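You operate a simulated robot arm through the tools that you are given. There is no shell and no other tool.

The job below is to be done with a simulated robot arm. You get a single attempt, and the scene is never put back.

## Task
Fill the clamped valve with water to the FULL line and close everything.
Fine: shut the drain and open the vent first; at the end fill lever and vent shut. Where these are worked on the way, their far stop is far enough and under half their travel is too little: fill lever.
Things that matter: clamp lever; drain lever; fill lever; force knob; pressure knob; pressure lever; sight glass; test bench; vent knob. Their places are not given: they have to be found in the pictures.

It is judged by the outcome, as a careful person would: the job done as asked, and still so three seconds after it is handed in. It fails if anything else is knocked over, pushed out of place, dropped, spilled or broken.

## Robot
A 7-joint arm with a two-finger parallel gripper, fixed in place. Base frame: the origin is on the floor under the middle of its stand, x ahead of it, y to its left, z up. Readings come in mm, degrees, newtons and seconds.
It reaches about 1372 mm from its shoulder. Its first joint turns from -149.0 to 149.0 degrees. Payload 3.43 kg.
Tool frame: the origin (TCP) lies between the finger pads and is the grasp point; the fingertips stand 30 mm ahead of it; z points along the fingers, y is the line along which they close. The gripper opens to 94 mm. The fingers are 28 mm wide and 10 mm thick; the gripper's body (50 by 96 mm) begins 55 mm behind the TCP.
Orientation is that of the tool frame in the base frame, as a unit quaternion [x, y, z, w]. With the fingers straight down and closing along the base's y, the tool's x points along the base's -x, its y along +y and its z along -z.

## Interface
- The arm moves only by the tool jog_arm. Its argument "motion" is a list of rows, each a list of 3 entries, a list of its own where there are three numbers: the turn, a rotation vector about the base's x, y, z in degrees, then the shift along the base's x, y, z in mm, then the finger opening in mm, from 0 to 94. In form: [[[wx, wy, wz], [dx, dy, dz], gripper], ...]. A call has 1 to 20 rows; each row shifts and turns the commanded pose from where the row before left it. Each row takes 0.2 s and may step no farther than 50 mm and 8.6 degrees from the row before; otherwise, or with a gripper value out of range, the whole call is refused. Where a pose cannot be reached the arm comes as near as it can. A force on the tool above 90 N (or 10 N above the force at the start of the call, whichever is more), or a blocked arm, ends the call early, and 0.2 s more pass. Each finger travels about 45 mm/s and halts on what it meets, pressing with about 43 N; the grip force reading is that of the motor and also rises with nothing between the fingers. The clock runs only during rows and for 0.2 s after the last one: add rows that do not move to give the fingers time. It gives the time, the measured TCP pose, the force on the tool (base axes), the opening and the grip force at its end, in the units of the frame above (readings bear some noise), with the torque about the TCP (base axes, N m) and any sound that the robot's microphone picked up.
- Cameras (640 x 400 px; columns grow to the right, rows downward): "scene" is fixed at [219.7, -498.1, 1352]; the picture's right is [-0.77, -0.63, 0.00], its down [-0.38, 0.46, -0.80] and it looks along [0.51, -0.62, -0.59] (base axes); focal length 282 px, centre (320, 200). "wrist" rides on the gripper at [76, 14, -102] in the tool frame; the picture's right is [-0.18, 0.98, 0.00], its down [-0.75, -0.14, -0.64] and it looks along [-0.63, -0.12, 0.77] (tool axes); focal length 243 px, centre (320, 200).
- grab_frame(camera): a new picture of that camera. No time passes.
- locate(camera, pixels): for up to 12 pixels [column, row] of the newest picture of that camera ("zoom" is the newest enlarged one), the place [x, y, z] in the base frame of the surface seen there, good to about 2 mm, but the place of the scene camera against the robot may be out by one fixed shift of up to 12 mm in any direction. No time passes.
- zoom(camera, box): a new picture of the part [left, top, right, bottom] of that camera's present view, enlarged. No time passes.
- hand_in(): hands the job in; it is judged then, once.

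Unless the task says otherwise, let go and move clear before handing in.

The tools are called as a command line: name --argument value ..., lists and objects as JSON in quotes. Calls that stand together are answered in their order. jog_arm: Moves the arm, as the interface text tells. Its arguments: {"type":"object","properties":{"motion":{"type":"array","items":{"type":"array"}}},"required":["motion"]} The other tools are called the same way: grab_frame (camera) takes a picture; locate (camera, pixels) gives the place of the surface under pixels of a picture; zoom (camera, box) takes an enlarged picture of a part of a camera's view; hand_in () hands the job in.

At the start:

```text
clock: 0.0
position: [772.1, -615.7, 1169.1]
tcp_rot: [0.0, 1.0, 0.0, 0.0]
contact_force: [-0.2, -0.3, -0.7]
wrist_torque: [-0.02, 0.0, 0.0]
width: 94.0
grasp_force: 0.1
```

scene: 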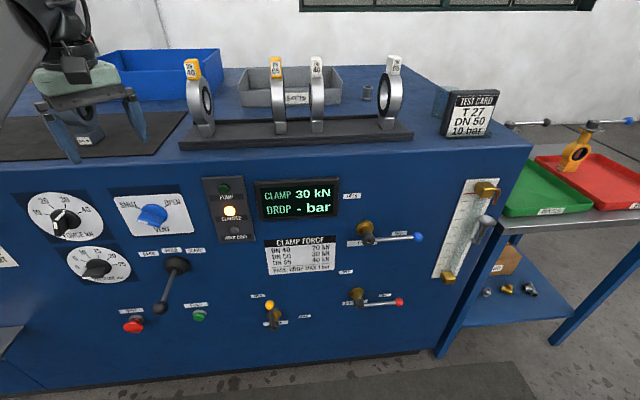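
wrist: 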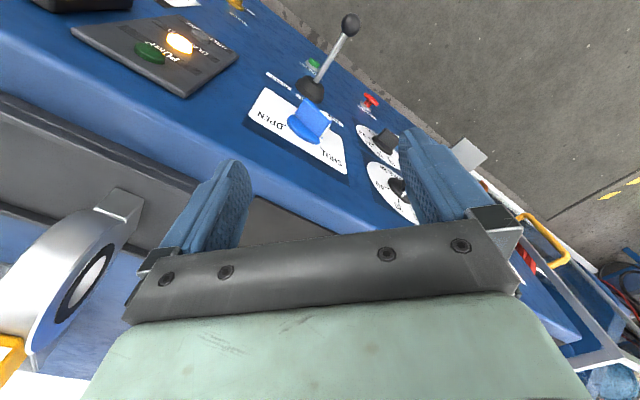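

The scene shows a bench front with a blue vent knob near (152,215), levers at (365,232), (358,298), (270,315), and a sight glass at (470,230). I'll zoom in to read the labels before moving.

zoom --camera "scene" --box '[100, 170, 260, 270]'

zoom --camera "scene" --box '[240, 260, 420, 372]'

zoom --camera "scene" --box '[320, 180, 440, 255]'

zoom --camera "scene" --box '[410, 170, 530, 295]'

zoom --camera "scene" --box '[100, 235, 260, 345]'

```text
4.00 times, centred on (180, 220) of scene
```

zoom: 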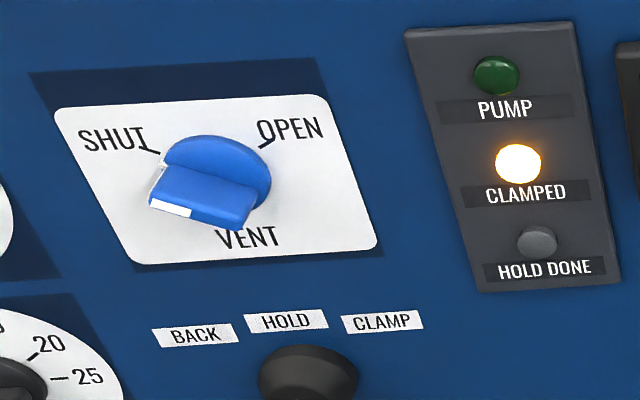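

```text
3.56 times, centred on (330, 316) of scene
```

zoom: 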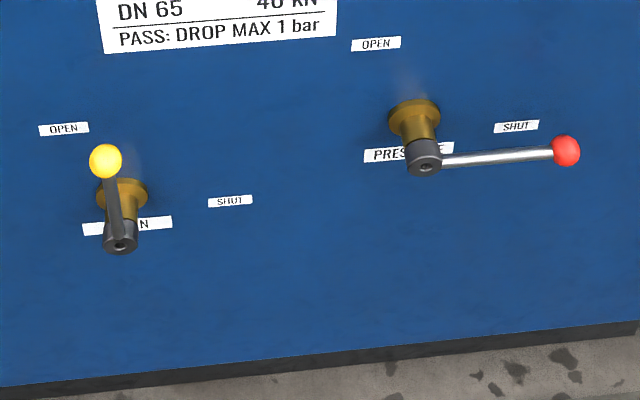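

```text
5.33 times, centred on (380, 218) of scene
```

zoom: 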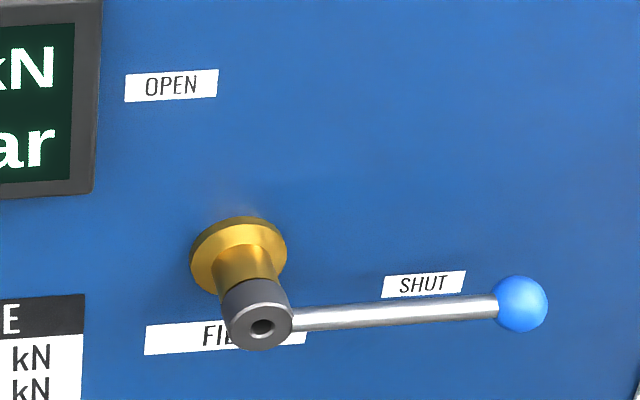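

```text
3.20 times, centred on (470, 232) of scene
```

zoom: 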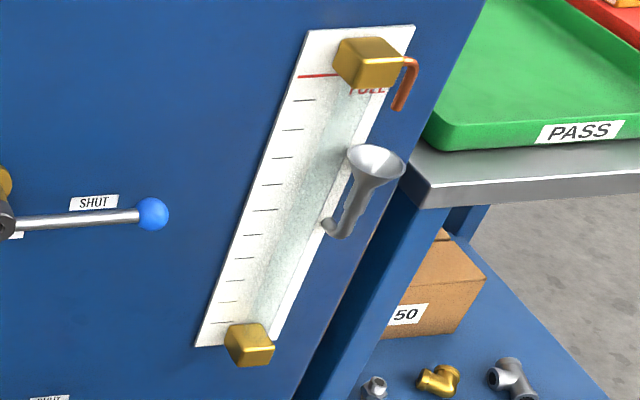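

```text
3.64 times, centred on (180, 290) of scene
```

zoom: 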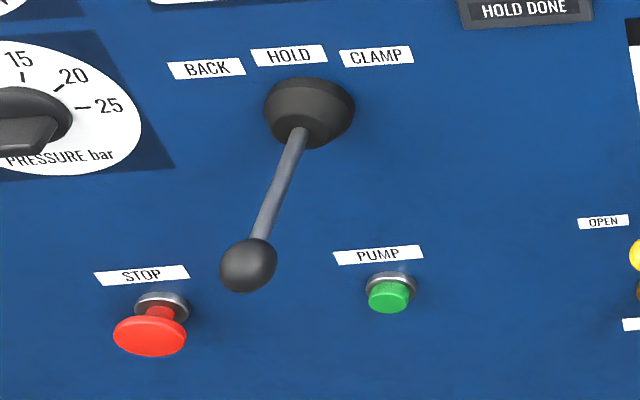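

The drain (yellow ball) points up at OPEN, fill (blue ball) is at SHUT, pressure (red) is at SHUT, and the vent knob needs reading. I'll locate the key points to learn the panel's plane.

zoom --camera "scene" --box '[100, 170, 260, 270]'

locate --camera "scene" --pixels '[[100, 260], [340, 340], [420, 180], [225, 270], [270, 305], [273, 325], [358, 300], [399, 302], [366, 237], [419, 238], [366, 227], [486, 188]]'

```text
4.00 times, centred on (180, 220) of scene
```

zoom: 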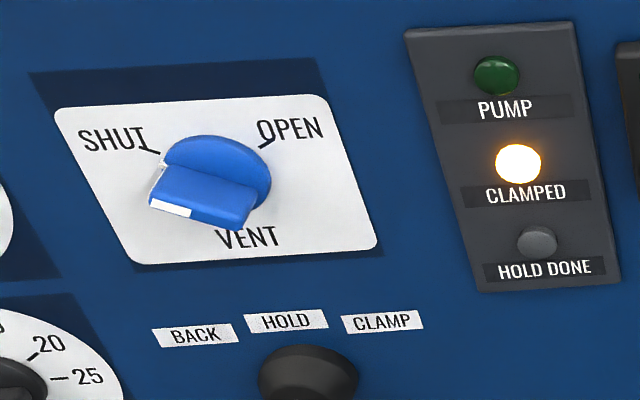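

```text
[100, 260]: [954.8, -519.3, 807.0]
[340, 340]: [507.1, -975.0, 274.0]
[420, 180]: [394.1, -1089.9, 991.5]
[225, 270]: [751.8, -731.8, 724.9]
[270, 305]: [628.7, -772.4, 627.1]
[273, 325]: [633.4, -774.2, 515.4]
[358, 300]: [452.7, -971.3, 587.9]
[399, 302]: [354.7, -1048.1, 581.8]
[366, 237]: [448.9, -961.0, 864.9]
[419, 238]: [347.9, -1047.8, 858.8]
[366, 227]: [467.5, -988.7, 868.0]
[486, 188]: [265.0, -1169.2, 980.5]
```

The panel is a vertical plane x − y ≈ 1483 facing the robot at 45°. The drain lever stands up (OPEN) and fill points right (SHUT). I'll first back the gripper away from the bench, then yaw and pitch it so it faces the panel.

jog_arm --motion '[[[0, 0, 0], [-33, 33, 0], 94], [[0, 0, 0], [-33, 33, 0], 94], [[0, 0, -7.5], [-33, 33, 0], 94], [[0, 0, -7.5], [-33, 33, 0], 94], [[0, 0, -7.5], [-33, 33, 0], 94], [[0, 0, -7.5], [-33, 33, 0], 94], [[0, 0, -7.5], [0, 0, 0], 94], [[0, 0, -7.5], [0, 0, 0], 94]]'

```text
clock: 1.0
position: [656.3, -501.1, 1170.8]
tcp_rot: [0.093, 0.996, -0.006, 0.01]
contact_force: [1.8, 0.3, -3.2]
wrist_torque: [-0.17, 0.03, -0.13]
width: 94.1
grasp_force: 0.0
stopped in row 4: the force on the tool passed its limit at 109 N (the readings are from after the stop); the commanded pose is now the measured one
```

The arm stopped with a 109 N force reading at (656,-501,1171), although nothing obvious was near. I'll check both pictures before going on.

grab_frame --camera "scene"

grab_frame --camera "wrist"

```text
taken
```

scene: 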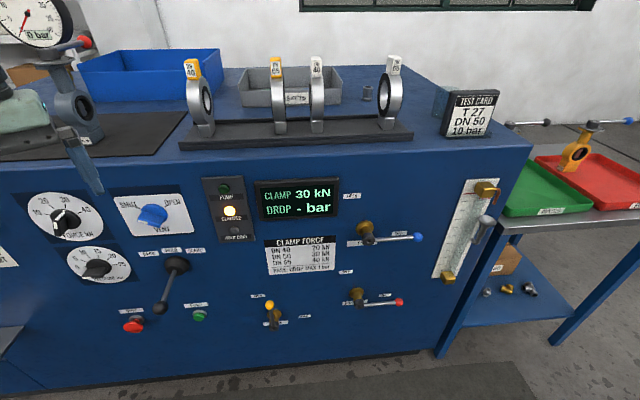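

```text
taken
```

wrist: 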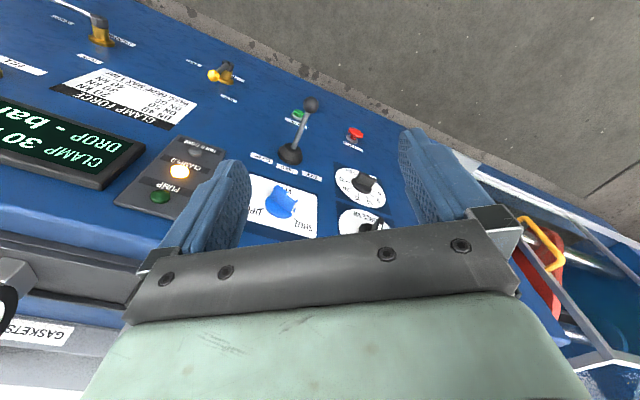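

Nothing looks displaced, but I'll zoom at the clamped valve's gauge near (60,60) to make sure it was not touched.

zoom --camera "scene" --box '[0, 0, 160, 200]'

locate --camera "scene" --pixels '[[84, 40], [75, 105], [60, 150], [85, 170], [30, 25], [20, 130], [5, 110]]'

```text
2.00 times, centred on (80, 100) of scene
```

zoom: 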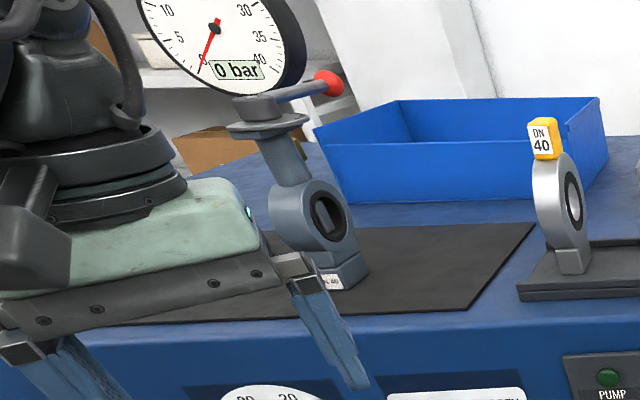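

```text
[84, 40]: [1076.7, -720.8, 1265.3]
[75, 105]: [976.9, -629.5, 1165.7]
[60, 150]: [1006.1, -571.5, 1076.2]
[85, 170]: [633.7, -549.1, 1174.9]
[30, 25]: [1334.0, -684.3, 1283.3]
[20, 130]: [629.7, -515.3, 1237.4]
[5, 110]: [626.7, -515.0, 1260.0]
```

The valve and gauge are far from the gripper at about (977,-630), so the spike came from brisk motion rather than contact. I'll continue with gentler steps.

jog_arm --motion '[[[0, 0, -2], [-5, 5, 0], 94], [[0, 0, -3.3], [-10, 10, 0], 94], [[0, 0, -4], [-14, 14, 0], 94], [[0, 0, -4], [-14, 14, 0], 94], [[0, 0, -4], [-14, 14, 0], 94], [[0, 0, -4], [-10, 10, 0], 94], [[0, 0, -4], [-5, 5, 0], 94], [[0, 0, -4], [0, 0, 0], 94], [[0, 0, -3], [0, 0, 0], 94], [[0, 0, -2], [0, 0, 0], 94], [[0, 0, 0], [0, 0, 0], 94]]'

```text
clock: 1.6
position: [643.5, -486.8, 1169.6]
tcp_rot: [0.135, 0.991, -0.009, 0.015]
contact_force: [11.9, 1.4, -14.0]
wrist_torque: [-0.91, 0.43, -0.68]
width: 94.0
grasp_force: 0.1
stopped in row 3: the force on the tool passed its limit at 101 N (the readings are from after the stop); the commanded pose is now the measured one
```

The residual force (+x, −z) and torque match contact at the wrist camera against the robot's own forearm, because the camera sits on the robot side. I'll ease forward off that contact and begin pitching the fingers toward the panel, which opens that angle.

jog_arm --motion '[[[0, 0, 0], [8, -6, 0], 94], [[0, 0, 0], [12, -8, 0], 94], [[0, 0, 0], [12, -8, 0], 94], [[-0.6, -2.2, 0], [5, -3, 0], 94], [[-1.2, -4.34, 0], [0, 0, 0], 94], [[-1.2, -4.34, 0], [0, 0, 0], 94], [[0, 0, 0], [0, 0, 0], 94]]'

```text
clock: 3.2
position: [678.6, -514.0, 1169.5]
tcp_rot: [0.136, 0.984, -0.022, 0.111]
contact_force: [-0.3, 0.0, -1.0]
wrist_torque: [-0.02, 0.02, 0.0]
width: 94.0
grasp_force: 0.0
```

The force is back to near zero, so the contact is cleared. I'll continue the pitch-up in gentle steps.

jog_arm --motion '[[[-0.6, -2.2, 0], [0, 0, 0], 94], [[-1.2, -4.34, 0], [0, 0, 0], 94], [[-1.2, -4.34, 0], [0, 0, 0], 94], [[-1.2, -4.34, 0], [0, 0, 0], 94], [[-1.2, -4.34, 0], [0, 0, 0], 94], [[-1.2, -4.34, 0], [0, 0, 0], 94], [[-1.2, -4.34, 0], [0, 0, 0], 94], [[-1.2, -4.34, 0], [0, 0, 0], 94], [[-1.2, -4.34, 0], [0, 0, 0], 94], [[-1.2, -4.34, 0], [0, 0, 0], 94], [[0, 0, 0], [0, 0, 0], 94]]'

```text
clock: 5.6
position: [678.5, -512.3, 1170.6]
tcp_rot: [0.124, 0.875, -0.069, 0.462]
contact_force: [0.1, 0.4, 0.3]
wrist_torque: [0.01, 0.0, 0.0]
width: 94.0
grasp_force: 0.1
```

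The pitch is about 56° with no contact. I'll finish the pitch and then yaw so the fingers face the panel squarely.

jog_arm --motion '[[[-0.6, -2.2, 0], [0, 0, 0], 94], [[-1.15, -4.15, 0], [0, 0, 0], 94], [[-1.15, -4.15, 0], [0, 0, 0], 94], [[-1.15, -4.15, 0], [0, 0, 0], 94], [[-1.15, -4.15, 0], [0, 0, 0], 94], [[-1.15, -4.15, 0], [0, 0, 0], 94], [[-1.15, -4.15, 0], [0, 0, 0], 94], [[-1.15, -4.15, 0], [0, 0, 0], 94], [[-0.55, -2.0, 0], [0, 0, 0], 94], [[0, 0, -2], [0, 0, 0], 94], [[0, 0, -4], [0, 0, 0], 94], [[0, 0, -4], [0, 0, 0], 94], [[0, 0, -4], [0, 0, 0], 94], [[0, 0, -4], [0, 0, 0], 94], [[0, 0, -4], [0, 0, 0], 94], [[0, 0, -4], [0, 0, 0], 94], [[0, 0, -3.5], [0, 0, 0], 94], [[0, 0, 0], [0, 0, 0], 94]]'

grab_frame --camera "scene"

grab_frame --camera "wrist"

```text
clock: 9.4
position: [680.2, -512.8, 1168.4]
tcp_rot: [0.276, 0.649, -0.276, 0.653]
contact_force: [1.1, -1.3, 0.6]
wrist_torque: [-0.03, 0.01, 0.01]
width: 94.0
grasp_force: 0.1
```

```text
taken
```

scene: 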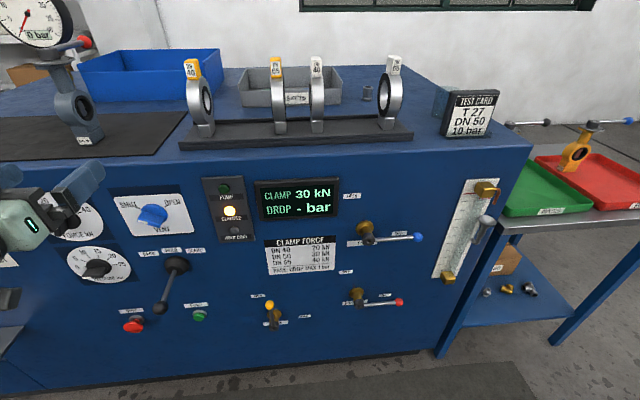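

```text
taken
```

wrist: 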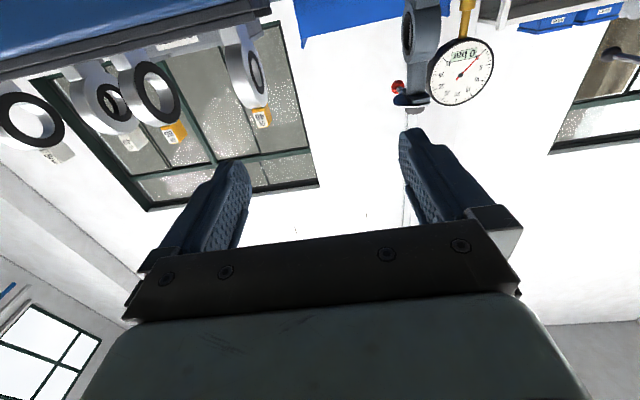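

The fingers now face the panel squarely, with the wrist camera below looking up. I'll get finer scene fixes on the drain lever, its labels and the vent knob.

zoom --camera "scene" --box '[240, 280, 330, 340]'

```text
6.67 times, centred on (285, 310) of scene
```

zoom: 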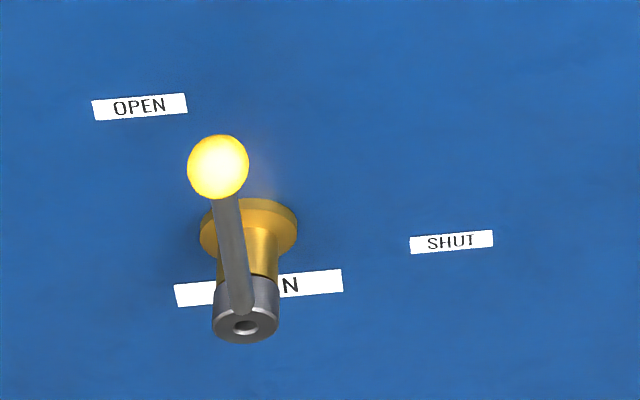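

locate --camera "zoom" --pixels '[[140, 106], [450, 242], [218, 166], [218, 140], [233, 260], [240, 300], [225, 220], [262, 328], [225, 328], [250, 215], [289, 225], [232, 285]]'

```text
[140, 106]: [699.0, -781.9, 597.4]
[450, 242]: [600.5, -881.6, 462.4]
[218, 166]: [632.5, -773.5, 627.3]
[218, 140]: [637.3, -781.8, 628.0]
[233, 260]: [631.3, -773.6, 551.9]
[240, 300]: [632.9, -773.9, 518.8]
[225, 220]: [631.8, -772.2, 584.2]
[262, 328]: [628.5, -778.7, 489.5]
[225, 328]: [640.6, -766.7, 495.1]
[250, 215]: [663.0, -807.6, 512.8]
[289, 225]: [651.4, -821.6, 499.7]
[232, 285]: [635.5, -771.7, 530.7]
```

The drain hub axis is near panel coordinates u≈99, z≈492, and the lever stands up to its ball at z≈617 with its bar about 50 mm off the panel. I'll move down in front of it, well clear of the panel, to look with the wrist camera.

jog_arm --motion '[[[0.13, 0.3, 0.95], [-6, -4, -15], 94], [[0, 0, 0], [-12, -7.2, -30], 94], [[0, 0, 0], [-12, -7.2, -35.5], 94], [[0, 0, 0], [-12, -7.2, -35.5], 94], [[0, 0, 0], [-12, -7.2, -35.5], 94], [[0, 0, 0], [-12, -7.2, -35.5], 94], [[0, 0, 0], [-12, -7.2, -35.5], 94], [[0, 0, 0], [-12, -7.2, -35.5], 94], [[0, 0, 0], [-12, -7.2, -35.5], 94], [[0, 0, 0], [-12, -7.2, -35.5], 94], [[0, 0, 0], [-12, -7.2, -35.5], 94], [[0, 0, 0], [-12, -7.2, -35.5], 94], [[0, 0, 0], [-12, -7.2, -35.5], 94], [[0, 0, 0], [-12, -7.2, -35.5], 94], [[0, 0, 0], [-12, -7.2, -35.5], 94], [[0, 0, 0], [-12, -7.2, -35.5], 94], [[0, 0, 0], [-7, -3, -26], 94], [[0, 0, 0], [0, 0, 0], 94]]'

grab_frame --camera "wrist"

grab_frame --camera "scene"

```text
clock: 13.2
position: [511.5, -609.9, 634.1]
tcp_rot: [0.267, 0.681, -0.237, 0.64]
contact_force: [0.5, 0.4, 0.0]
wrist_torque: [0.03, -0.02, 0.02]
width: 94.0
grasp_force: 0.0
out of reach, approached as far as the arm can: row 6, 7, 8, 9
```

```text
taken
```

wrist: 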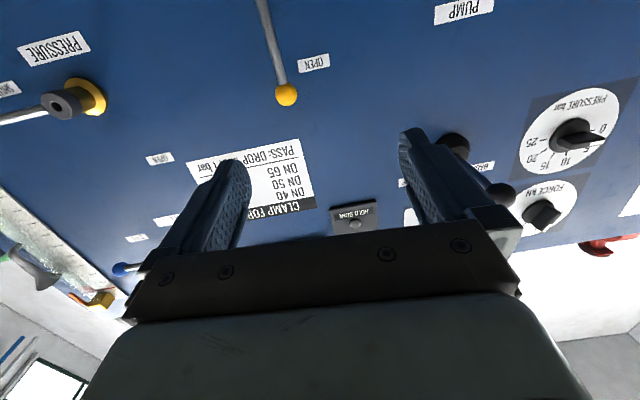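

```text
taken
```

scene: 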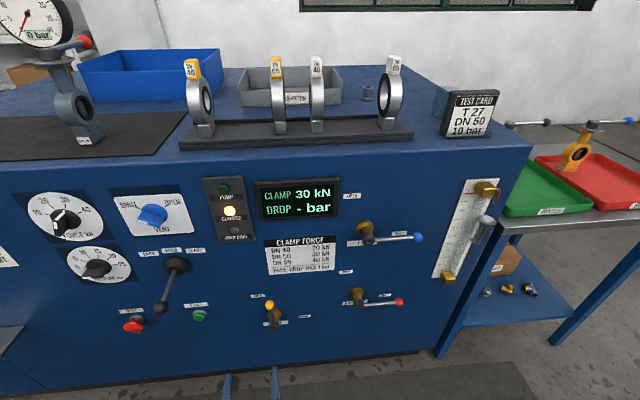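

The drain ball shows at wrist pixel (285,95) and its bar runs up from it (the image is upside down). I'll locate several points with the wrist camera to calibrate.

locate --camera "wrist" --pixels '[[285, 95], [275, 45], [267, 15], [314, 63], [350, 60], [230, 90], [66, 103], [465, 12], [543, 214], [572, 135], [20, 115], [452, 147]]'

```text
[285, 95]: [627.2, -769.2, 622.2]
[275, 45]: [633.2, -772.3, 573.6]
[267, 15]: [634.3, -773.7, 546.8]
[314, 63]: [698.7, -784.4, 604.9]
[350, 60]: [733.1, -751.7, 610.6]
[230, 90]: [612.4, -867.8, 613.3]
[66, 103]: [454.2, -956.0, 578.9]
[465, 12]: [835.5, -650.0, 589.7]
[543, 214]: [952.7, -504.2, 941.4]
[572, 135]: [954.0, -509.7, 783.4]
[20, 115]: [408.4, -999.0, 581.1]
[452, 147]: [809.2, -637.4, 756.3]
```

The wrist fixes put the drain bar at u≈99, about 50 mm off the panel, with the hub axis at z≈499. The scene camera reads about 7 mm low in z. I'll approach to 130 mm off the panel, level the tool and narrow the fingers.

jog_arm --motion '[[[-0.7, -0.42, -0.64], [13.7, -22, -11], 80], [[-0.7, -0.42, -0.64], [13.7, -22, -11], 70], [[-0.7, -0.42, -0.64], [13.7, -22, -11], 60], [[-0.7, -0.42, -0.64], [13.7, -22, -11], 50], [[-0.7, -0.42, -0.64], [13.7, -22, -11], 46], [[0, 0, 0], [0, 0, 0], 46], [[0, 0, 0], [0, 0, 0], 46]]'

grab_frame --camera "wrist"

```text
clock: 14.8
position: [579.4, -719.2, 581.1]
tcp_rot: [0.271, 0.653, -0.272, 0.653]
contact_force: [-0.3, 0.3, 0.7]
wrist_torque: [0.03, 0.02, 0.0]
width: 46.1
grasp_force: 0.1
```

```text
taken
```

wrist: 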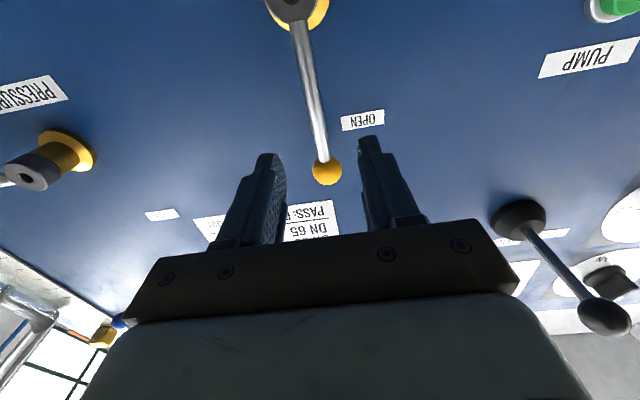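

The orientation is now square and the drain lever lies between the fingers, with the ball at (327,170) and the hub at (293,5). I'll locate these before closing in.

locate --camera "wrist" --pixels '[[327, 168], [318, 120], [308, 70], [298, 25], [290, 8], [45, 165], [28, 178], [604, 318], [518, 222]]'

```text
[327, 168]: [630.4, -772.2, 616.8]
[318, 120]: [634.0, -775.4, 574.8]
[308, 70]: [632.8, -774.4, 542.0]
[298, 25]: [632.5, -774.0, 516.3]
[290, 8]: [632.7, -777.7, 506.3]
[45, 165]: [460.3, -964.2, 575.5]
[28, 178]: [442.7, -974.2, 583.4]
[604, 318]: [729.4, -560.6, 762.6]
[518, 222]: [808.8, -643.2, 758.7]
```

The bar axis is at u≈100, roughly 49 mm off the panel. I'll move straight in to straddle it at about 80 mm radius, then narrow the fingers.

jog_arm --motion '[[[0, 0, 0], [10, -11, 0], 46], [[0, 0, 0], [10.5, -11, 0], 46], [[0, 0, 0], [10.5, -11, 0], 46], [[0, 0, 0], [10.5, -11, 0], 46], [[0, 0, 0], [10.5, -10.5, 0], 46], [[0, 0, 0], [0, 0, 0], 46], [[0, 0, 0], [0, 0, 0], 34], [[0, 0, 0], [0, 0, 0], 24], [[0, 0, 0], [0, 0, 0], 24]]'

grab_frame --camera "wrist"

```text
clock: 16.8
position: [631.8, -774.5, 580.9]
tcp_rot: [0.27, 0.654, -0.271, 0.652]
contact_force: [-0.3, -0.4, 0.6]
wrist_torque: [-0.01, -0.01, -0.01]
width: 23.7
grasp_force: 0.0
```

```text
taken
```

wrist: 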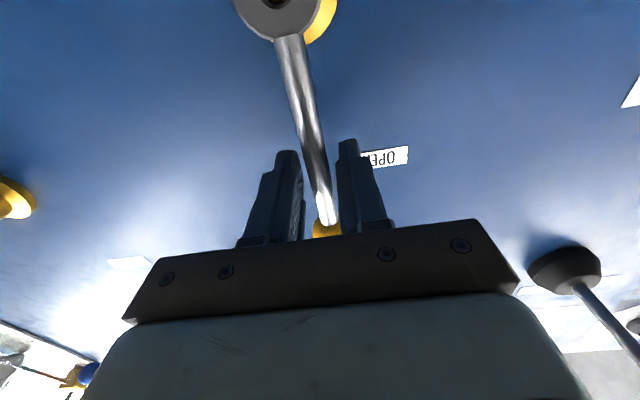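

The bar is between the fingers at (315,170) with about 7 mm of slack on each side. I'll rotate clockwise about the hub (u=100, z=499), turning the tool with the lever, and check halfway.

jog_arm --motion '[[[4.243, -4.243, 0], [-6.06, -6.06, -0.45], 24], [[4.243, -4.243, 0], [-6.0, -6.0, -1.34], 24], [[4.243, -4.243, 0], [-5.86, -5.86, -2.21], 24], [[4.243, -4.243, 0], [-5.66, -5.66, -3.08], 24], [[4.243, -4.243, 0], [-5.41, -5.41, -3.9], 24], [[4.243, -4.243, 0], [-5.09, -5.09, -4.67], 24], [[4.243, -4.243, 0], [-4.72, -4.72, -5.4], 24], [[0, 0, 0], [0, 0, 0], 24]]'

grab_frame --camera "wrist"

grab_frame --camera "scene"

```text
clock: 18.6
position: [592.5, -812.4, 559.9]
tcp_rot: [0.486, 0.514, -0.018, 0.706]
contact_force: [-0.1, -0.8, 0.1]
wrist_torque: [0.0, -0.01, -0.02]
width: 24.0
grasp_force: 0.1
```

```text
taken
```

wrist: 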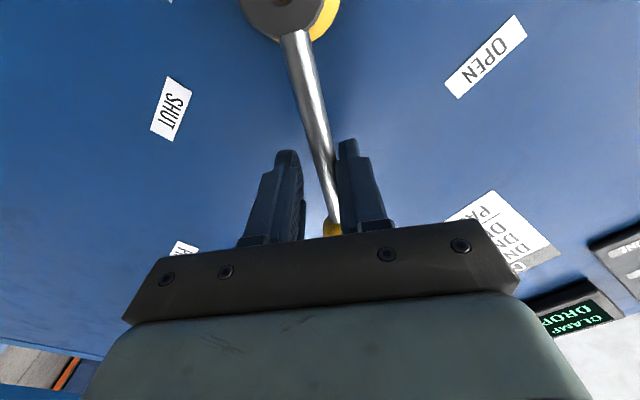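

```text
taken
```

scene: 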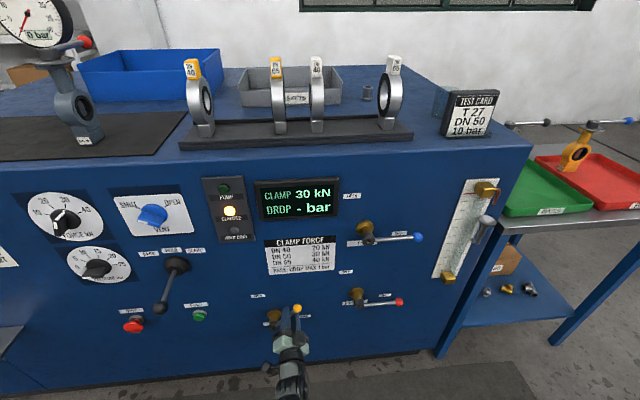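

The lever is following (the bar rests on the right-hand finger at (330,170)), with very little force. I'll continue to about 90°.

jog_arm --motion '[[[4.243, -4.243, 0], [-4.29, -4.29, -6.07], 24], [[4.243, -4.243, 0], [-3.82, -3.82, -6.67], 24], [[4.243, -4.243, 0], [-3.3, -3.3, -7.2], 24], [[4.243, -4.243, 0], [-2.76, -2.76, -7.65], 24], [[4.243, -4.243, 0], [-2.18, -2.18, -8.01], 24], [[4.243, -4.243, 0], [-1.56, -1.56, -8.29], 24], [[4.243, -4.243, 0], [-0.95, -0.95, -8.48], 24], [[4.243, -4.243, 0], [-0.32, -0.32, -8.57], 24], [[0, 0, 0], [0, 0, 0], 24]]'

grab_frame --camera "wrist"

zoom --camera "scene" --box '[240, 280, 330, 340]'

```text
clock: 20.6
position: [572.8, -832.7, 498.8]
tcp_rot: [0.653, 0.271, 0.27, 0.654]
contact_force: [-0.3, -0.6, -0.4]
wrist_torque: [0.01, -0.01, 0.03]
width: 24.0
grasp_force: 0.0
```

```text
taken
```

wrist: 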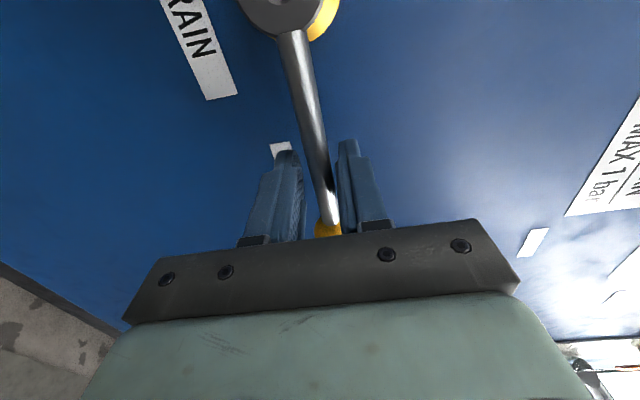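

```text
6.67 times, centred on (285, 310) of scene
```

zoom: 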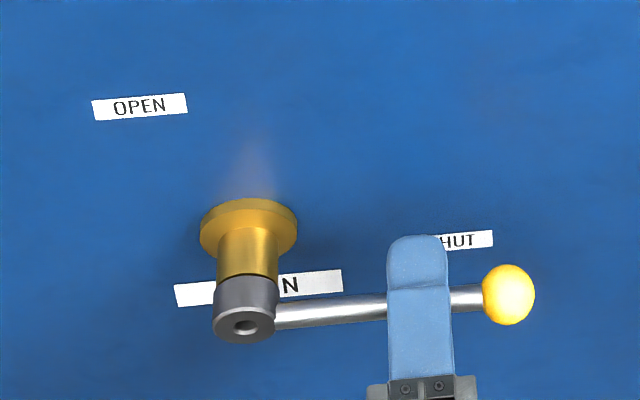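

The drain lever is now pointing right, at SHUT. I'll measure its angle before pushing further.

locate --camera "wrist" --pixels '[[292, 50], [302, 90], [312, 130], [322, 175], [328, 228]]'

locate --camera "zoom" --pixels '[[508, 294], [468, 296], [350, 309], [300, 315], [245, 325]]'

```text
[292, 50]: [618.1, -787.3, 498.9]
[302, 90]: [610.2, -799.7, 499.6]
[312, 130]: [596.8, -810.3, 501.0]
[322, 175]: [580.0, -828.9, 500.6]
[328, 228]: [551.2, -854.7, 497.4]
```

```text
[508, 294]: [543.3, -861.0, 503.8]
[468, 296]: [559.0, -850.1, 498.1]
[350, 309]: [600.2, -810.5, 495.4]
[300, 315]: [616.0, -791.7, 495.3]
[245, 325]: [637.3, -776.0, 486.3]
```

The bar reads level (z≈499–501 along its length), so it is essentially at 90°. I'll nudge slightly further to feel for the stop.

jog_arm --motion '[[[1.41, -1.41, 0], [0, 0, -2.9], 24], [[1.41, -1.41, 0], [0.1, 0.1, -2.9], 24], [[1.41, -1.41, 0], [0.2, 0.2, -2.9], 24], [[0, 0, 0], [0, 0, 0], 24]]'

zoom --camera "scene" --box '[240, 280, 330, 340]'

grab_frame --camera "wrist"

```text
clock: 21.6
position: [573.7, -831.4, 492.4]
tcp_rot: [0.665, 0.237, 0.305, 0.639]
contact_force: [-8.0, 6.2, 12.2]
wrist_torque: [-0.27, -0.04, -0.14]
width: 31.2
grasp_force: 6.4
```

```text
6.67 times, centred on (285, 310) of scene
```

zoom: 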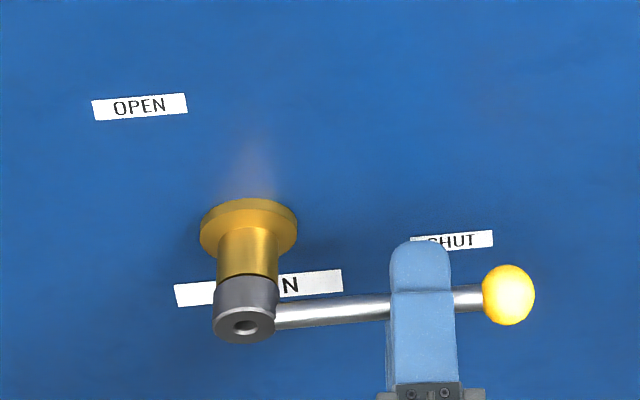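

```text
taken
```

wrist: 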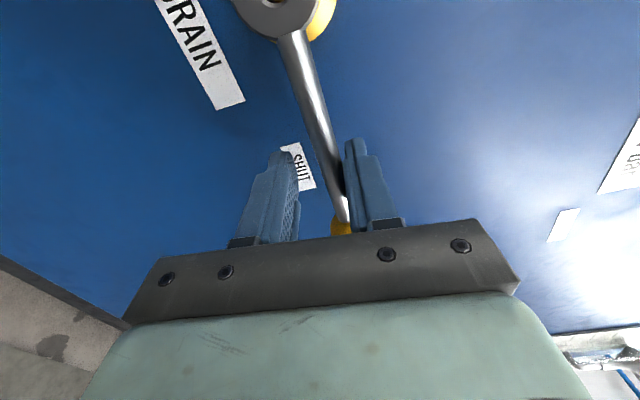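

The lever did not move and the fingers were pushed apart to 31 mm, so the drain is on its SHUT stop. I'll ease back, open the fingers and withdraw straight out.

jog_arm --motion '[[[-1.41, 1.41, 0], [0, 0, 3], 24], [[-1.41, 1.41, 0], [0, 0, 3], 34], [[-1.41, 1.41, 0], [0, 0, 2], 46], [[0, 0, 0], [0, 0, 0], 50], [[0, 0, 0], [0, 0, 0], 50], [[0, 0, 0], [-8, 8, 0], 50], [[0, 0, 0], [-16, 16, 0], 50], [[0, 0, 0], [-20, 20, 0], 50], [[0, 0, 0], [-20, 20, 0], 50], [[0, 0, 0], [-20, 20, 0], 50], [[0, 0, 0], [-16, 16, 0], 50], [[0, 0, 0], [0, 0, 0], 50]]'

grab_frame --camera "wrist"

grab_frame --camera "scene"

```text
clock: 24.2
position: [473.9, -732.2, 497.7]
tcp_rot: [0.653, 0.271, 0.271, 0.654]
contact_force: [-0.5, -0.1, -0.1]
wrist_torque: [0.0, -0.03, 0.02]
width: 50.0
grasp_force: 0.1
```

```text
taken
```

wrist: 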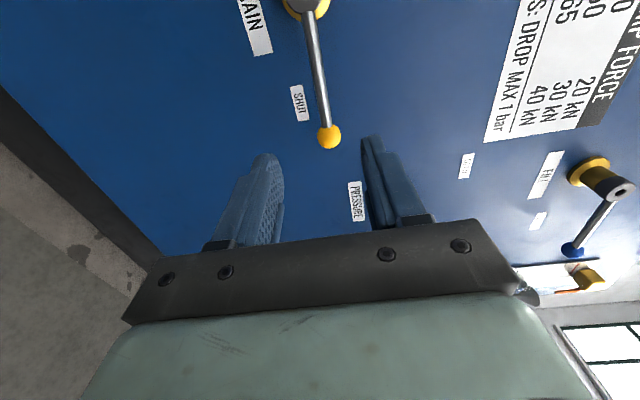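

```text
taken
```

scene: 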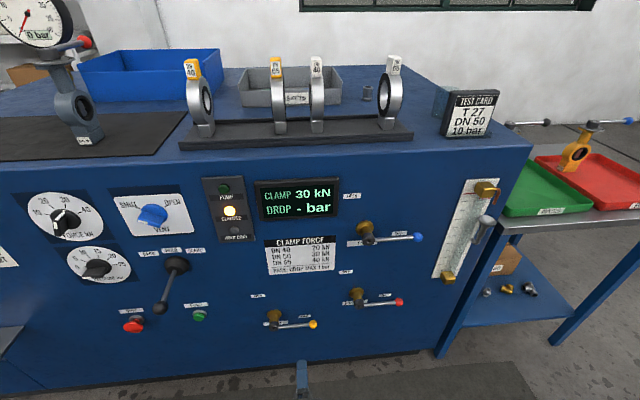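

The drain is shut (yellow ball at (313,324) beside SHUT). Next is the vent, so I'll zoom in on its knob and the clamp lever nearby.

zoom --camera "scene" --box '[110, 185, 200, 245]'

locate --camera "scene" --pixels '[[178, 262], [160, 307], [66, 220], [97, 267], [190, 265], [165, 290]]'

```text
6.67 times, centred on (155, 215) of scene
```

zoom: 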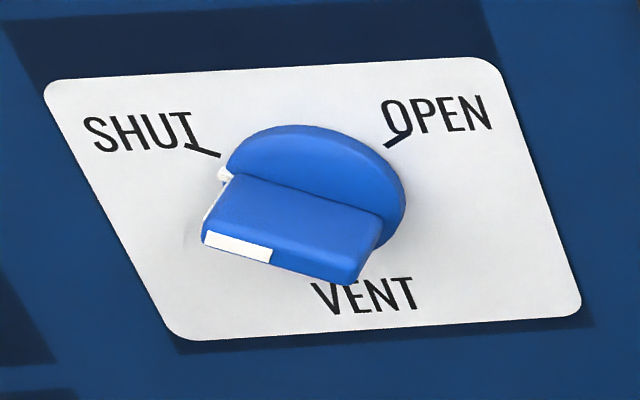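

```text
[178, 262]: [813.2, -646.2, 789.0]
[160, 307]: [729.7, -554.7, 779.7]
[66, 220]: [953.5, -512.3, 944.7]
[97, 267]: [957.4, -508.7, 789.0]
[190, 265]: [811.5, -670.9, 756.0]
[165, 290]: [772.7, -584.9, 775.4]
```

locate --camera "zoom" --pixels '[[205, 150], [390, 145], [222, 177], [236, 245], [300, 262], [370, 240], [230, 215], [360, 275], [300, 220], [300, 150], [395, 190], [275, 130]]'

```text
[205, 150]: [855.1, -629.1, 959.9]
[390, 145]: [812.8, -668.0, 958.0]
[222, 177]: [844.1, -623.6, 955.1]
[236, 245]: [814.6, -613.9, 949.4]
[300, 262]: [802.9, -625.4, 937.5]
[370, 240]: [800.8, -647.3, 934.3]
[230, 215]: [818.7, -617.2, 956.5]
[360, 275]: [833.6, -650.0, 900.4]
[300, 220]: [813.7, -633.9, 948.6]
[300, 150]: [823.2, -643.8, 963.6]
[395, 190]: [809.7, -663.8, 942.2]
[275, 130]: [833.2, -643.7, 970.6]
```

The vent's white pointer is at SHUT, about 30° above left, and OPEN is about 30° above right, so it needs roughly 120° clockwise. I'll move in front of it (u≈−129, z≈952), standing off and rolling the tool so its x axis lies along the wing and the camera clears the clamp lever.

jog_arm --motion '[[[-5.303, 5.303, 0], [-8, 8, 10], 50], [[-5.303, 5.303, 0], [-8, 8, 20], 50], [[-5.303, 5.303, 0], [6, 14, 22], 50], [[-5.303, 5.303, 0], [10, 14, 24], 50], [[-5.303, 5.303, 0], [11, 14, 24], 50], [[-5.303, 5.303, 0], [11, 14, 24], 50], [[-5.303, 5.303, 0], [11, 14, 24], 50], [[-5.303, 5.303, 0], [11, 14, 24], 50], [[-5.303, 5.303, 0], [11, 14, 24], 50], [[-5.303, 5.303, 0], [11, 14, 24], 50], [[-5.303, 5.303, 0], [11, 14, 24], 50], [[-5.303, 5.303, 0], [11, 14, 24], 50], [[-5.303, 5.303, 0], [11, 14, 24], 50], [[-5.303, 5.303, 0], [11, 14, 24], 50], [[-5.303, 5.303, 0], [11, 14, 24], 50], [[-5.303, 5.303, 0], [11, 14, 24], 50], [[-5.303, 5.303, 0], [11, 14, 24], 50], [[-5.303, 5.303, 0], [11, 14, 24], 50], [[-5.303, 5.303, 0], [11, 14, 20], 50], [[-5.303, 5.303, 0], [2, 10, 10], 50]]'

grab_frame --camera "wrist"

grab_frame --camera "scene"

```text
clock: 28.4
position: [639.9, -467.7, 941.6]
tcp_rot: [-0.092, 0.702, -0.561, 0.43]
contact_force: [0.1, 0.0, 0.4]
wrist_torque: [0.0, 0.01, -0.02]
width: 50.1
grasp_force: 0.1
```

```text
taken
```

wrist: 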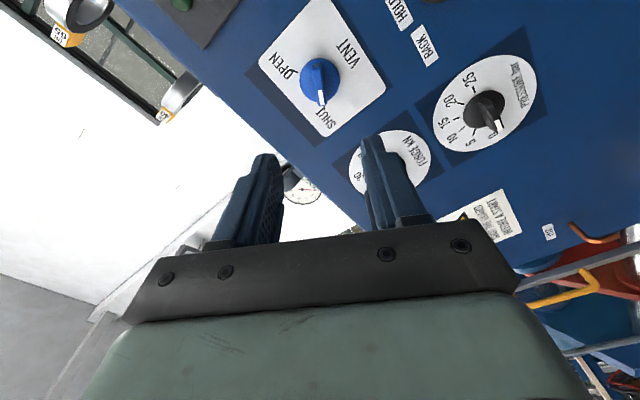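

```text
taken
```

scene: 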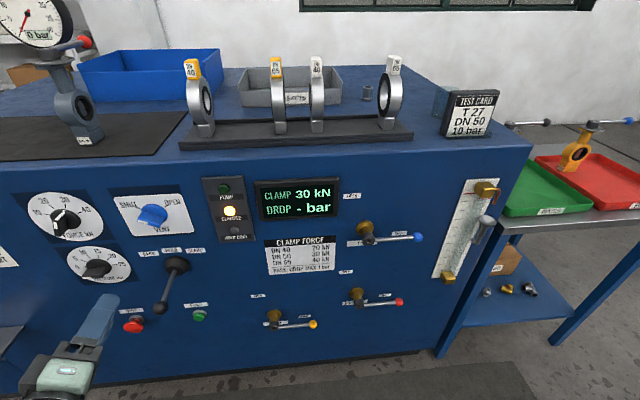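

The vent knob shows at (320,80) in the wrist view with its white pointer toward SHUT, and its wing runs along the image vertical (tool x) as wanted. I'll zoom and locate it.

zoom --camera "wrist" --box '[270, 40, 380, 130]'

```text
4.44 times, centred on (325, 85) of wrist
```

zoom: 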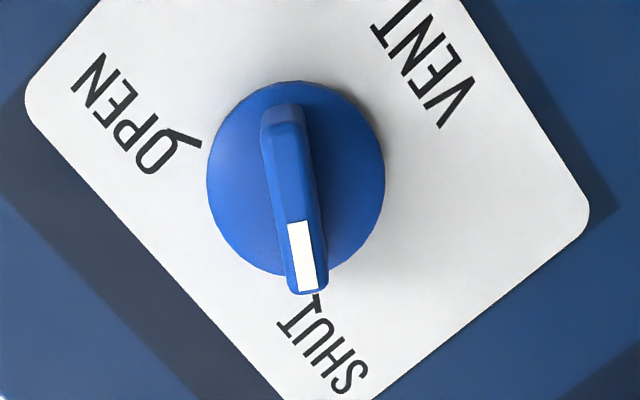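

locate --camera "zoom" --pixels '[[302, 255], [290, 180], [280, 115], [307, 283], [270, 140], [300, 130], [282, 200], [310, 210], [214, 180], [378, 180], [316, 300], [190, 143]]'

```text
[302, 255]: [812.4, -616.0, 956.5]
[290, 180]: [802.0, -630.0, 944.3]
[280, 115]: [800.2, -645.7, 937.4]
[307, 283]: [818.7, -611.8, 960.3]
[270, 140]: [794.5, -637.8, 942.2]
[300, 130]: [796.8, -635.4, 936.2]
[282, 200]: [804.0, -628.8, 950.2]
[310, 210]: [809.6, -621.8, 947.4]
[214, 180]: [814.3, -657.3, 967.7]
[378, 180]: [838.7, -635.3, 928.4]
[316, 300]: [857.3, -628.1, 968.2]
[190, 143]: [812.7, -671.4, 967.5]
```

The vent axis is at u≈−129.5, z≈949.5. The wing is tilted 30° with its face at d≈38, which matches the tool roll exactly. I'll approach to d=100 and check.

jog_arm --motion '[[[0, 0, 0], [12, -10, 1.3], 50], [[0, 0, 0], [22, -20, 1.4], 50], [[0, 0, 0], [24, -22, 1.4], 50], [[0, 0, 0], [24, -22, 1.3], 44], [[0, 0, 0], [22, -20.4, 1.3], 40], [[0, 0, 0], [18.7, -17.4, 1.3], 40], [[0, 0, 0], [0, 0, 0], 40]]'

grab_frame --camera "wrist"

```text
clock: 30.0
position: [762.8, -576.9, 947.5]
tcp_rot: [-0.093, 0.702, -0.56, 0.43]
contact_force: [0.6, 0.3, -0.1]
wrist_torque: [0.0, 0.03, -0.03]
width: 39.9
grasp_force: 0.0
```

```text
taken
```

wrist: 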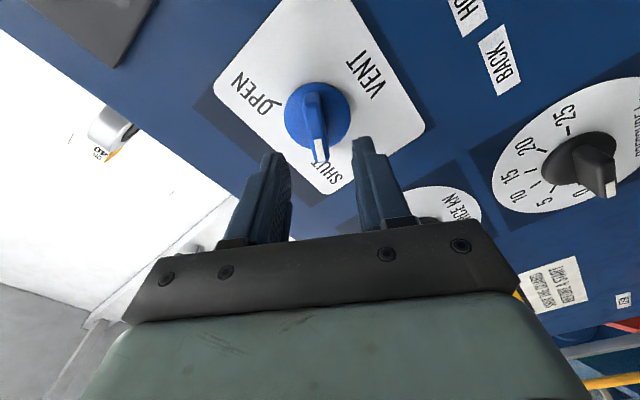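

The wing sits between the fingers at (318,120). I'll take one more fix at close range before gripping.

zoom --camera "wrist" --box '[270, 70, 370, 170]'

```text
4.00 times, centred on (320, 120) of wrist
```

zoom: 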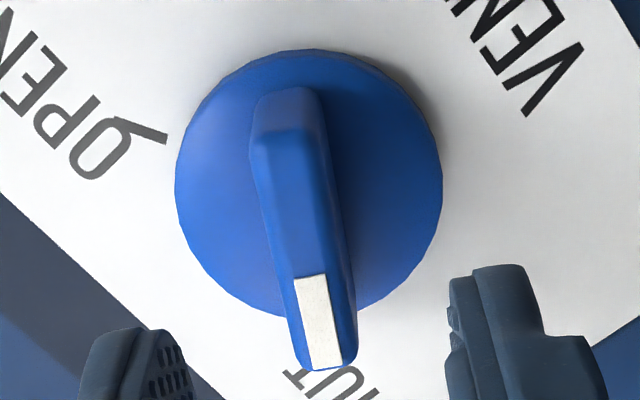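

locate --camera "zoom" --pixels '[[318, 320], [298, 220], [284, 145], [264, 150], [308, 150], [270, 220], [325, 230], [182, 180], [438, 180], [295, 350], [345, 350]]'

```text
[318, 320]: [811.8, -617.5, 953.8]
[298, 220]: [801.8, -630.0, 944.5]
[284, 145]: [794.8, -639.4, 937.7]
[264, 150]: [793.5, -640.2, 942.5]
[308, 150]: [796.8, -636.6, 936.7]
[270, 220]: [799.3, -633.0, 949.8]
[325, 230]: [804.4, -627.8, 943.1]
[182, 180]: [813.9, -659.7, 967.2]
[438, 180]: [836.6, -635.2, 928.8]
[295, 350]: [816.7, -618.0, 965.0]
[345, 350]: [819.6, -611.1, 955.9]
```

The wing centre is around u≈−128, z≈949. I'll align, move in to d≈46 so the tips clear the knob's disc, and close on the wing.

jog_arm --motion '[[[0, 0, 0], [-2.4, -2.4, 1.5], 40], [[0, 0, 0], [6.5, -6.5, 0], 40], [[0, 0, 0], [6.6, -6.6, 0], 40], [[0, 0, 0], [6.6, -6.6, 0], 40], [[0, 0, 0], [6.6, -6.6, 0], 40], [[0, 0, 0], [6.6, -6.6, 0], 40], [[0, 0, 0], [6.5, -6.5, 0], 40], [[0, 0, 0], [0, 0, 0], 40], [[0, 0, 0], [0, 0, 0], 30], [[0, 0, 0], [0, 0, 0], 20], [[0, 0, 0], [0, 0, 0], 8], [[0, 0, 0], [0, 0, 0], 4], [[0, 0, 0], [0, 0, 0], 4]]'

grab_frame --camera "wrist"

```text
clock: 32.8
position: [800.2, -620.8, 948.5]
tcp_rot: [-0.093, 0.702, -0.56, 0.43]
contact_force: [-0.2, 7.3, -17.3]
wrist_torque: [-0.33, -0.27, 0.41]
width: 13.0
grasp_force: 45.0
```

```text
taken
```

wrist: 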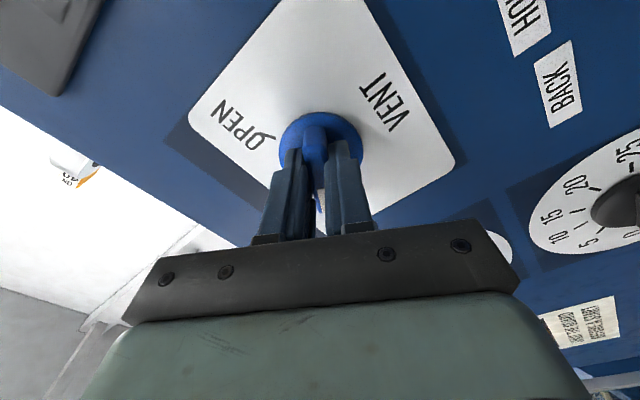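

The wing is gripped (13 mm, 45 N) with a small side load of about 18 N along tool y. I'll ease 1 mm that way and check the change.

jog_arm --motion '[[[0, 0, 0], [0.35, 0.35, -0.87], 4], [[0, 0, 0], [0, 0, 0], 4]]'

```text
clock: 33.4
position: [799.8, -621.8, 947.8]
tcp_rot: [-0.092, 0.701, -0.562, 0.429]
contact_force: [-10.1, 11.8, -16.5]
wrist_torque: [-0.29, -0.23, 0.98]
width: 13.1
grasp_force: 44.4
```

The loads are small (under 25 N). I'll back out 2 mm from the disc and start turning the knob clockwise in small steps.

jog_arm --motion '[[[0, 0, 0], [-1.4, 1.4, 0], 4], [[3.536, -3.536, 0], [0, 0, 0], 4], [[3.536, -3.536, 0], [0, 0, 0], 4], [[3.536, -3.536, 0], [0, 0, 0], 4], [[3.536, -3.536, 0], [0, 0, 0], 4], [[0, 0, 0], [0, 0, 0], 4]]'

grab_frame --camera "wrist"

zoom --camera "scene" --box '[80, 170, 230, 270]'

```text
clock: 34.8
position: [800.6, -621.1, 947.0]
tcp_rot: [0.031, 0.707, -0.477, 0.521]
contact_force: [11.6, -5.6, -20.1]
wrist_torque: [-0.24, -0.13, 0.21]
width: 13.1
grasp_force: 44.8
```

```text
taken
```

wrist: 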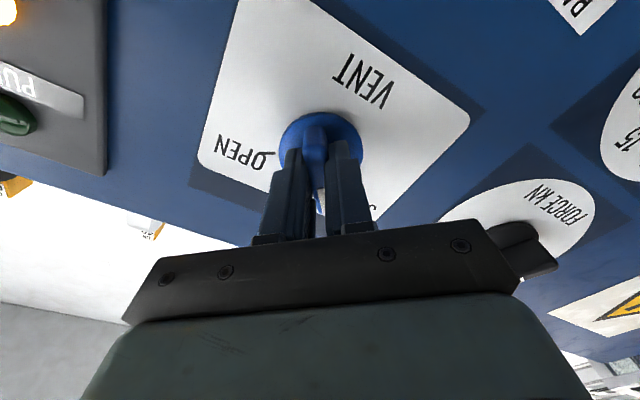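

```text
4.00 times, centred on (155, 220) of scene
```

zoom: 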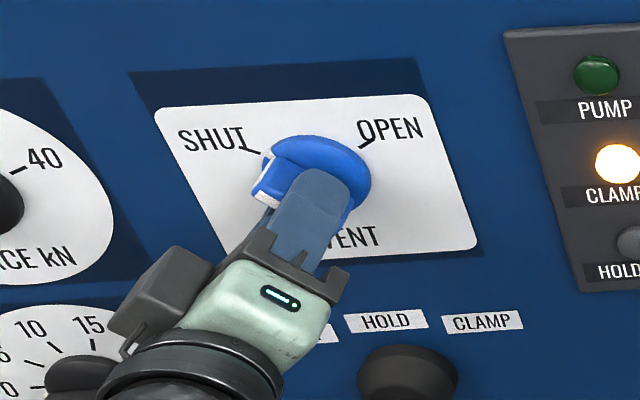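

The knob is turning with the fingers (the labels have rotated 20° around a wing that stays aligned), and the forces are modest. I'll continue clockwise.

jog_arm --motion '[[[3.536, -3.536, 0], [0, 0, -0.5], 4], [[3.536, -3.536, 0], [0, 0, -0.5], 4], [[3.536, -3.536, 0], [0, 0, -0.5], 4], [[3.536, -3.536, 0], [0, 0, 0], 4], [[3.536, -3.536, 0], [0, 0, 0], 4], [[3.536, -3.536, 0], [0, 0, 0], 4], [[3.536, -3.536, 0], [0, 0, 0], 4], [[3.536, -3.536, 0], [0, 0, 0], 4], [[0, 0, 0], [0, 0, 0], 4]]'

grab_frame --camera "wrist"

zoom --camera "scene" --box '[80, 170, 230, 270]'

```text
clock: 36.8
position: [801.4, -617.4, 946.3]
tcp_rot: [0.269, 0.655, -0.268, 0.654]
contact_force: [41.9, 4.4, 4.2]
wrist_torque: [-0.64, -0.44, -0.08]
width: 13.1
grasp_force: 45.2
```

```text
taken
```

wrist: 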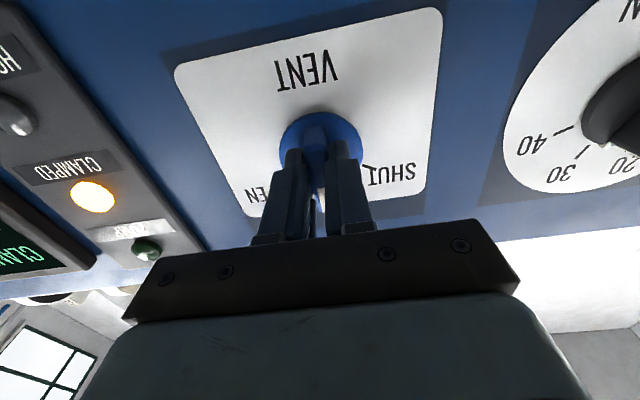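

```text
4.00 times, centred on (155, 220) of scene
```

zoom: 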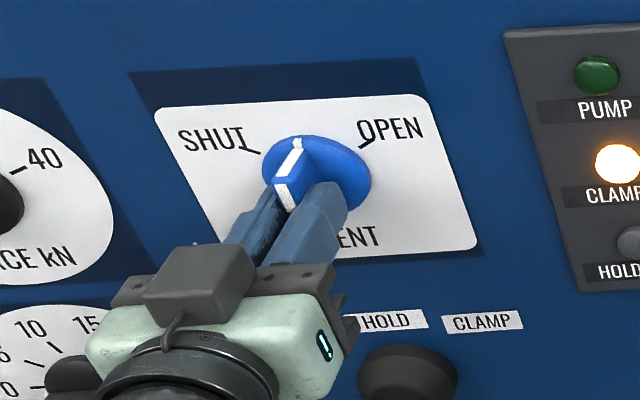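

The pointer is now straight up (60° turned). There is a side load of 42 N along +x, so I'll yield 2 mm that way and continue to OPEN.

jog_arm --motion '[[[0, 0, 0], [1, 0, 0], 4], [[0, 0, 0], [1, 0, 0], 4], [[3.536, -3.536, 0], [0, 0, 0], 4], [[3.536, -3.536, 0], [0, 0, 0], 4], [[3.536, -3.536, 0], [0, 0, 0], 4], [[3.536, -3.536, 0], [0, 0, 0], 4], [[0, 0, 0], [0, 0, 0], 4]]'

```text
clock: 38.4
position: [802.0, -617.6, 946.9]
tcp_rot: [0.379, 0.599, -0.149, 0.69]
contact_force: [20.2, 34.7, -4.3]
wrist_torque: [-0.63, -0.45, -0.38]
width: 12.6
grasp_force: 45.4
```

The load is now 39 N sideways toward the left, so I'll yield 2 mm that way and keep turning.

jog_arm --motion '[[[0, 0, 0], [1.0, 1.2, 0], 4], [[0, 0, 0], [1.0, 1.2, 0], 4], [[3.536, -3.536, 0], [0, 0, 0], 4], [[3.536, -3.536, 0], [0, 0, 0], 4], [[3.536, -3.536, 0], [0, 0, 0], 4], [[0, 0, 0], [0, 0, 0], 4]]'

zoom --camera "scene" --box '[80, 170, 230, 270]'

grab_frame --camera "wrist"

```text
clock: 39.8
position: [802.8, -616.0, 947.8]
tcp_rot: [0.455, 0.542, -0.06, 0.704]
contact_force: [-5.1, 22.5, -6.1]
wrist_torque: [0.67, 0.74, 0.69]
width: 12.7
grasp_force: 44.7
```

```text
4.00 times, centred on (155, 220) of scene
```

zoom: 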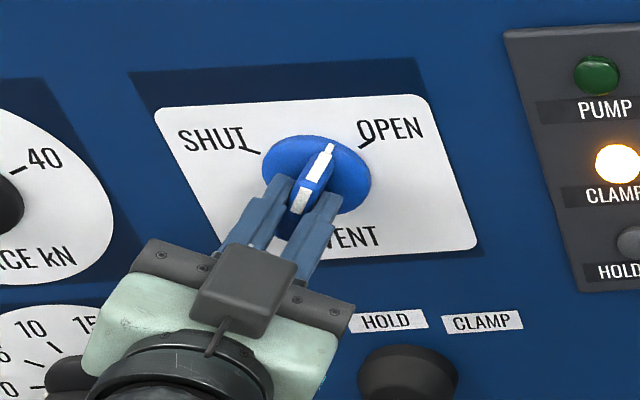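

```text
taken
```

wrist: 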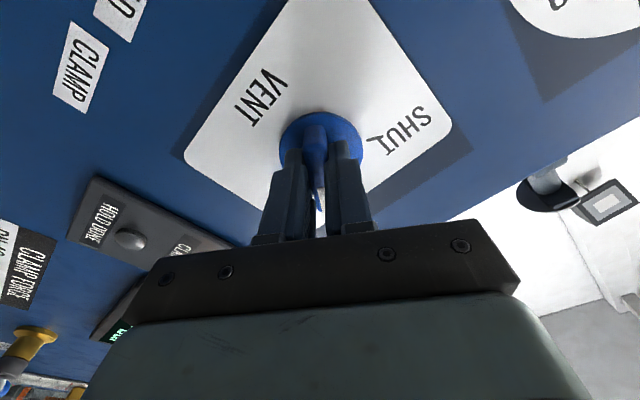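

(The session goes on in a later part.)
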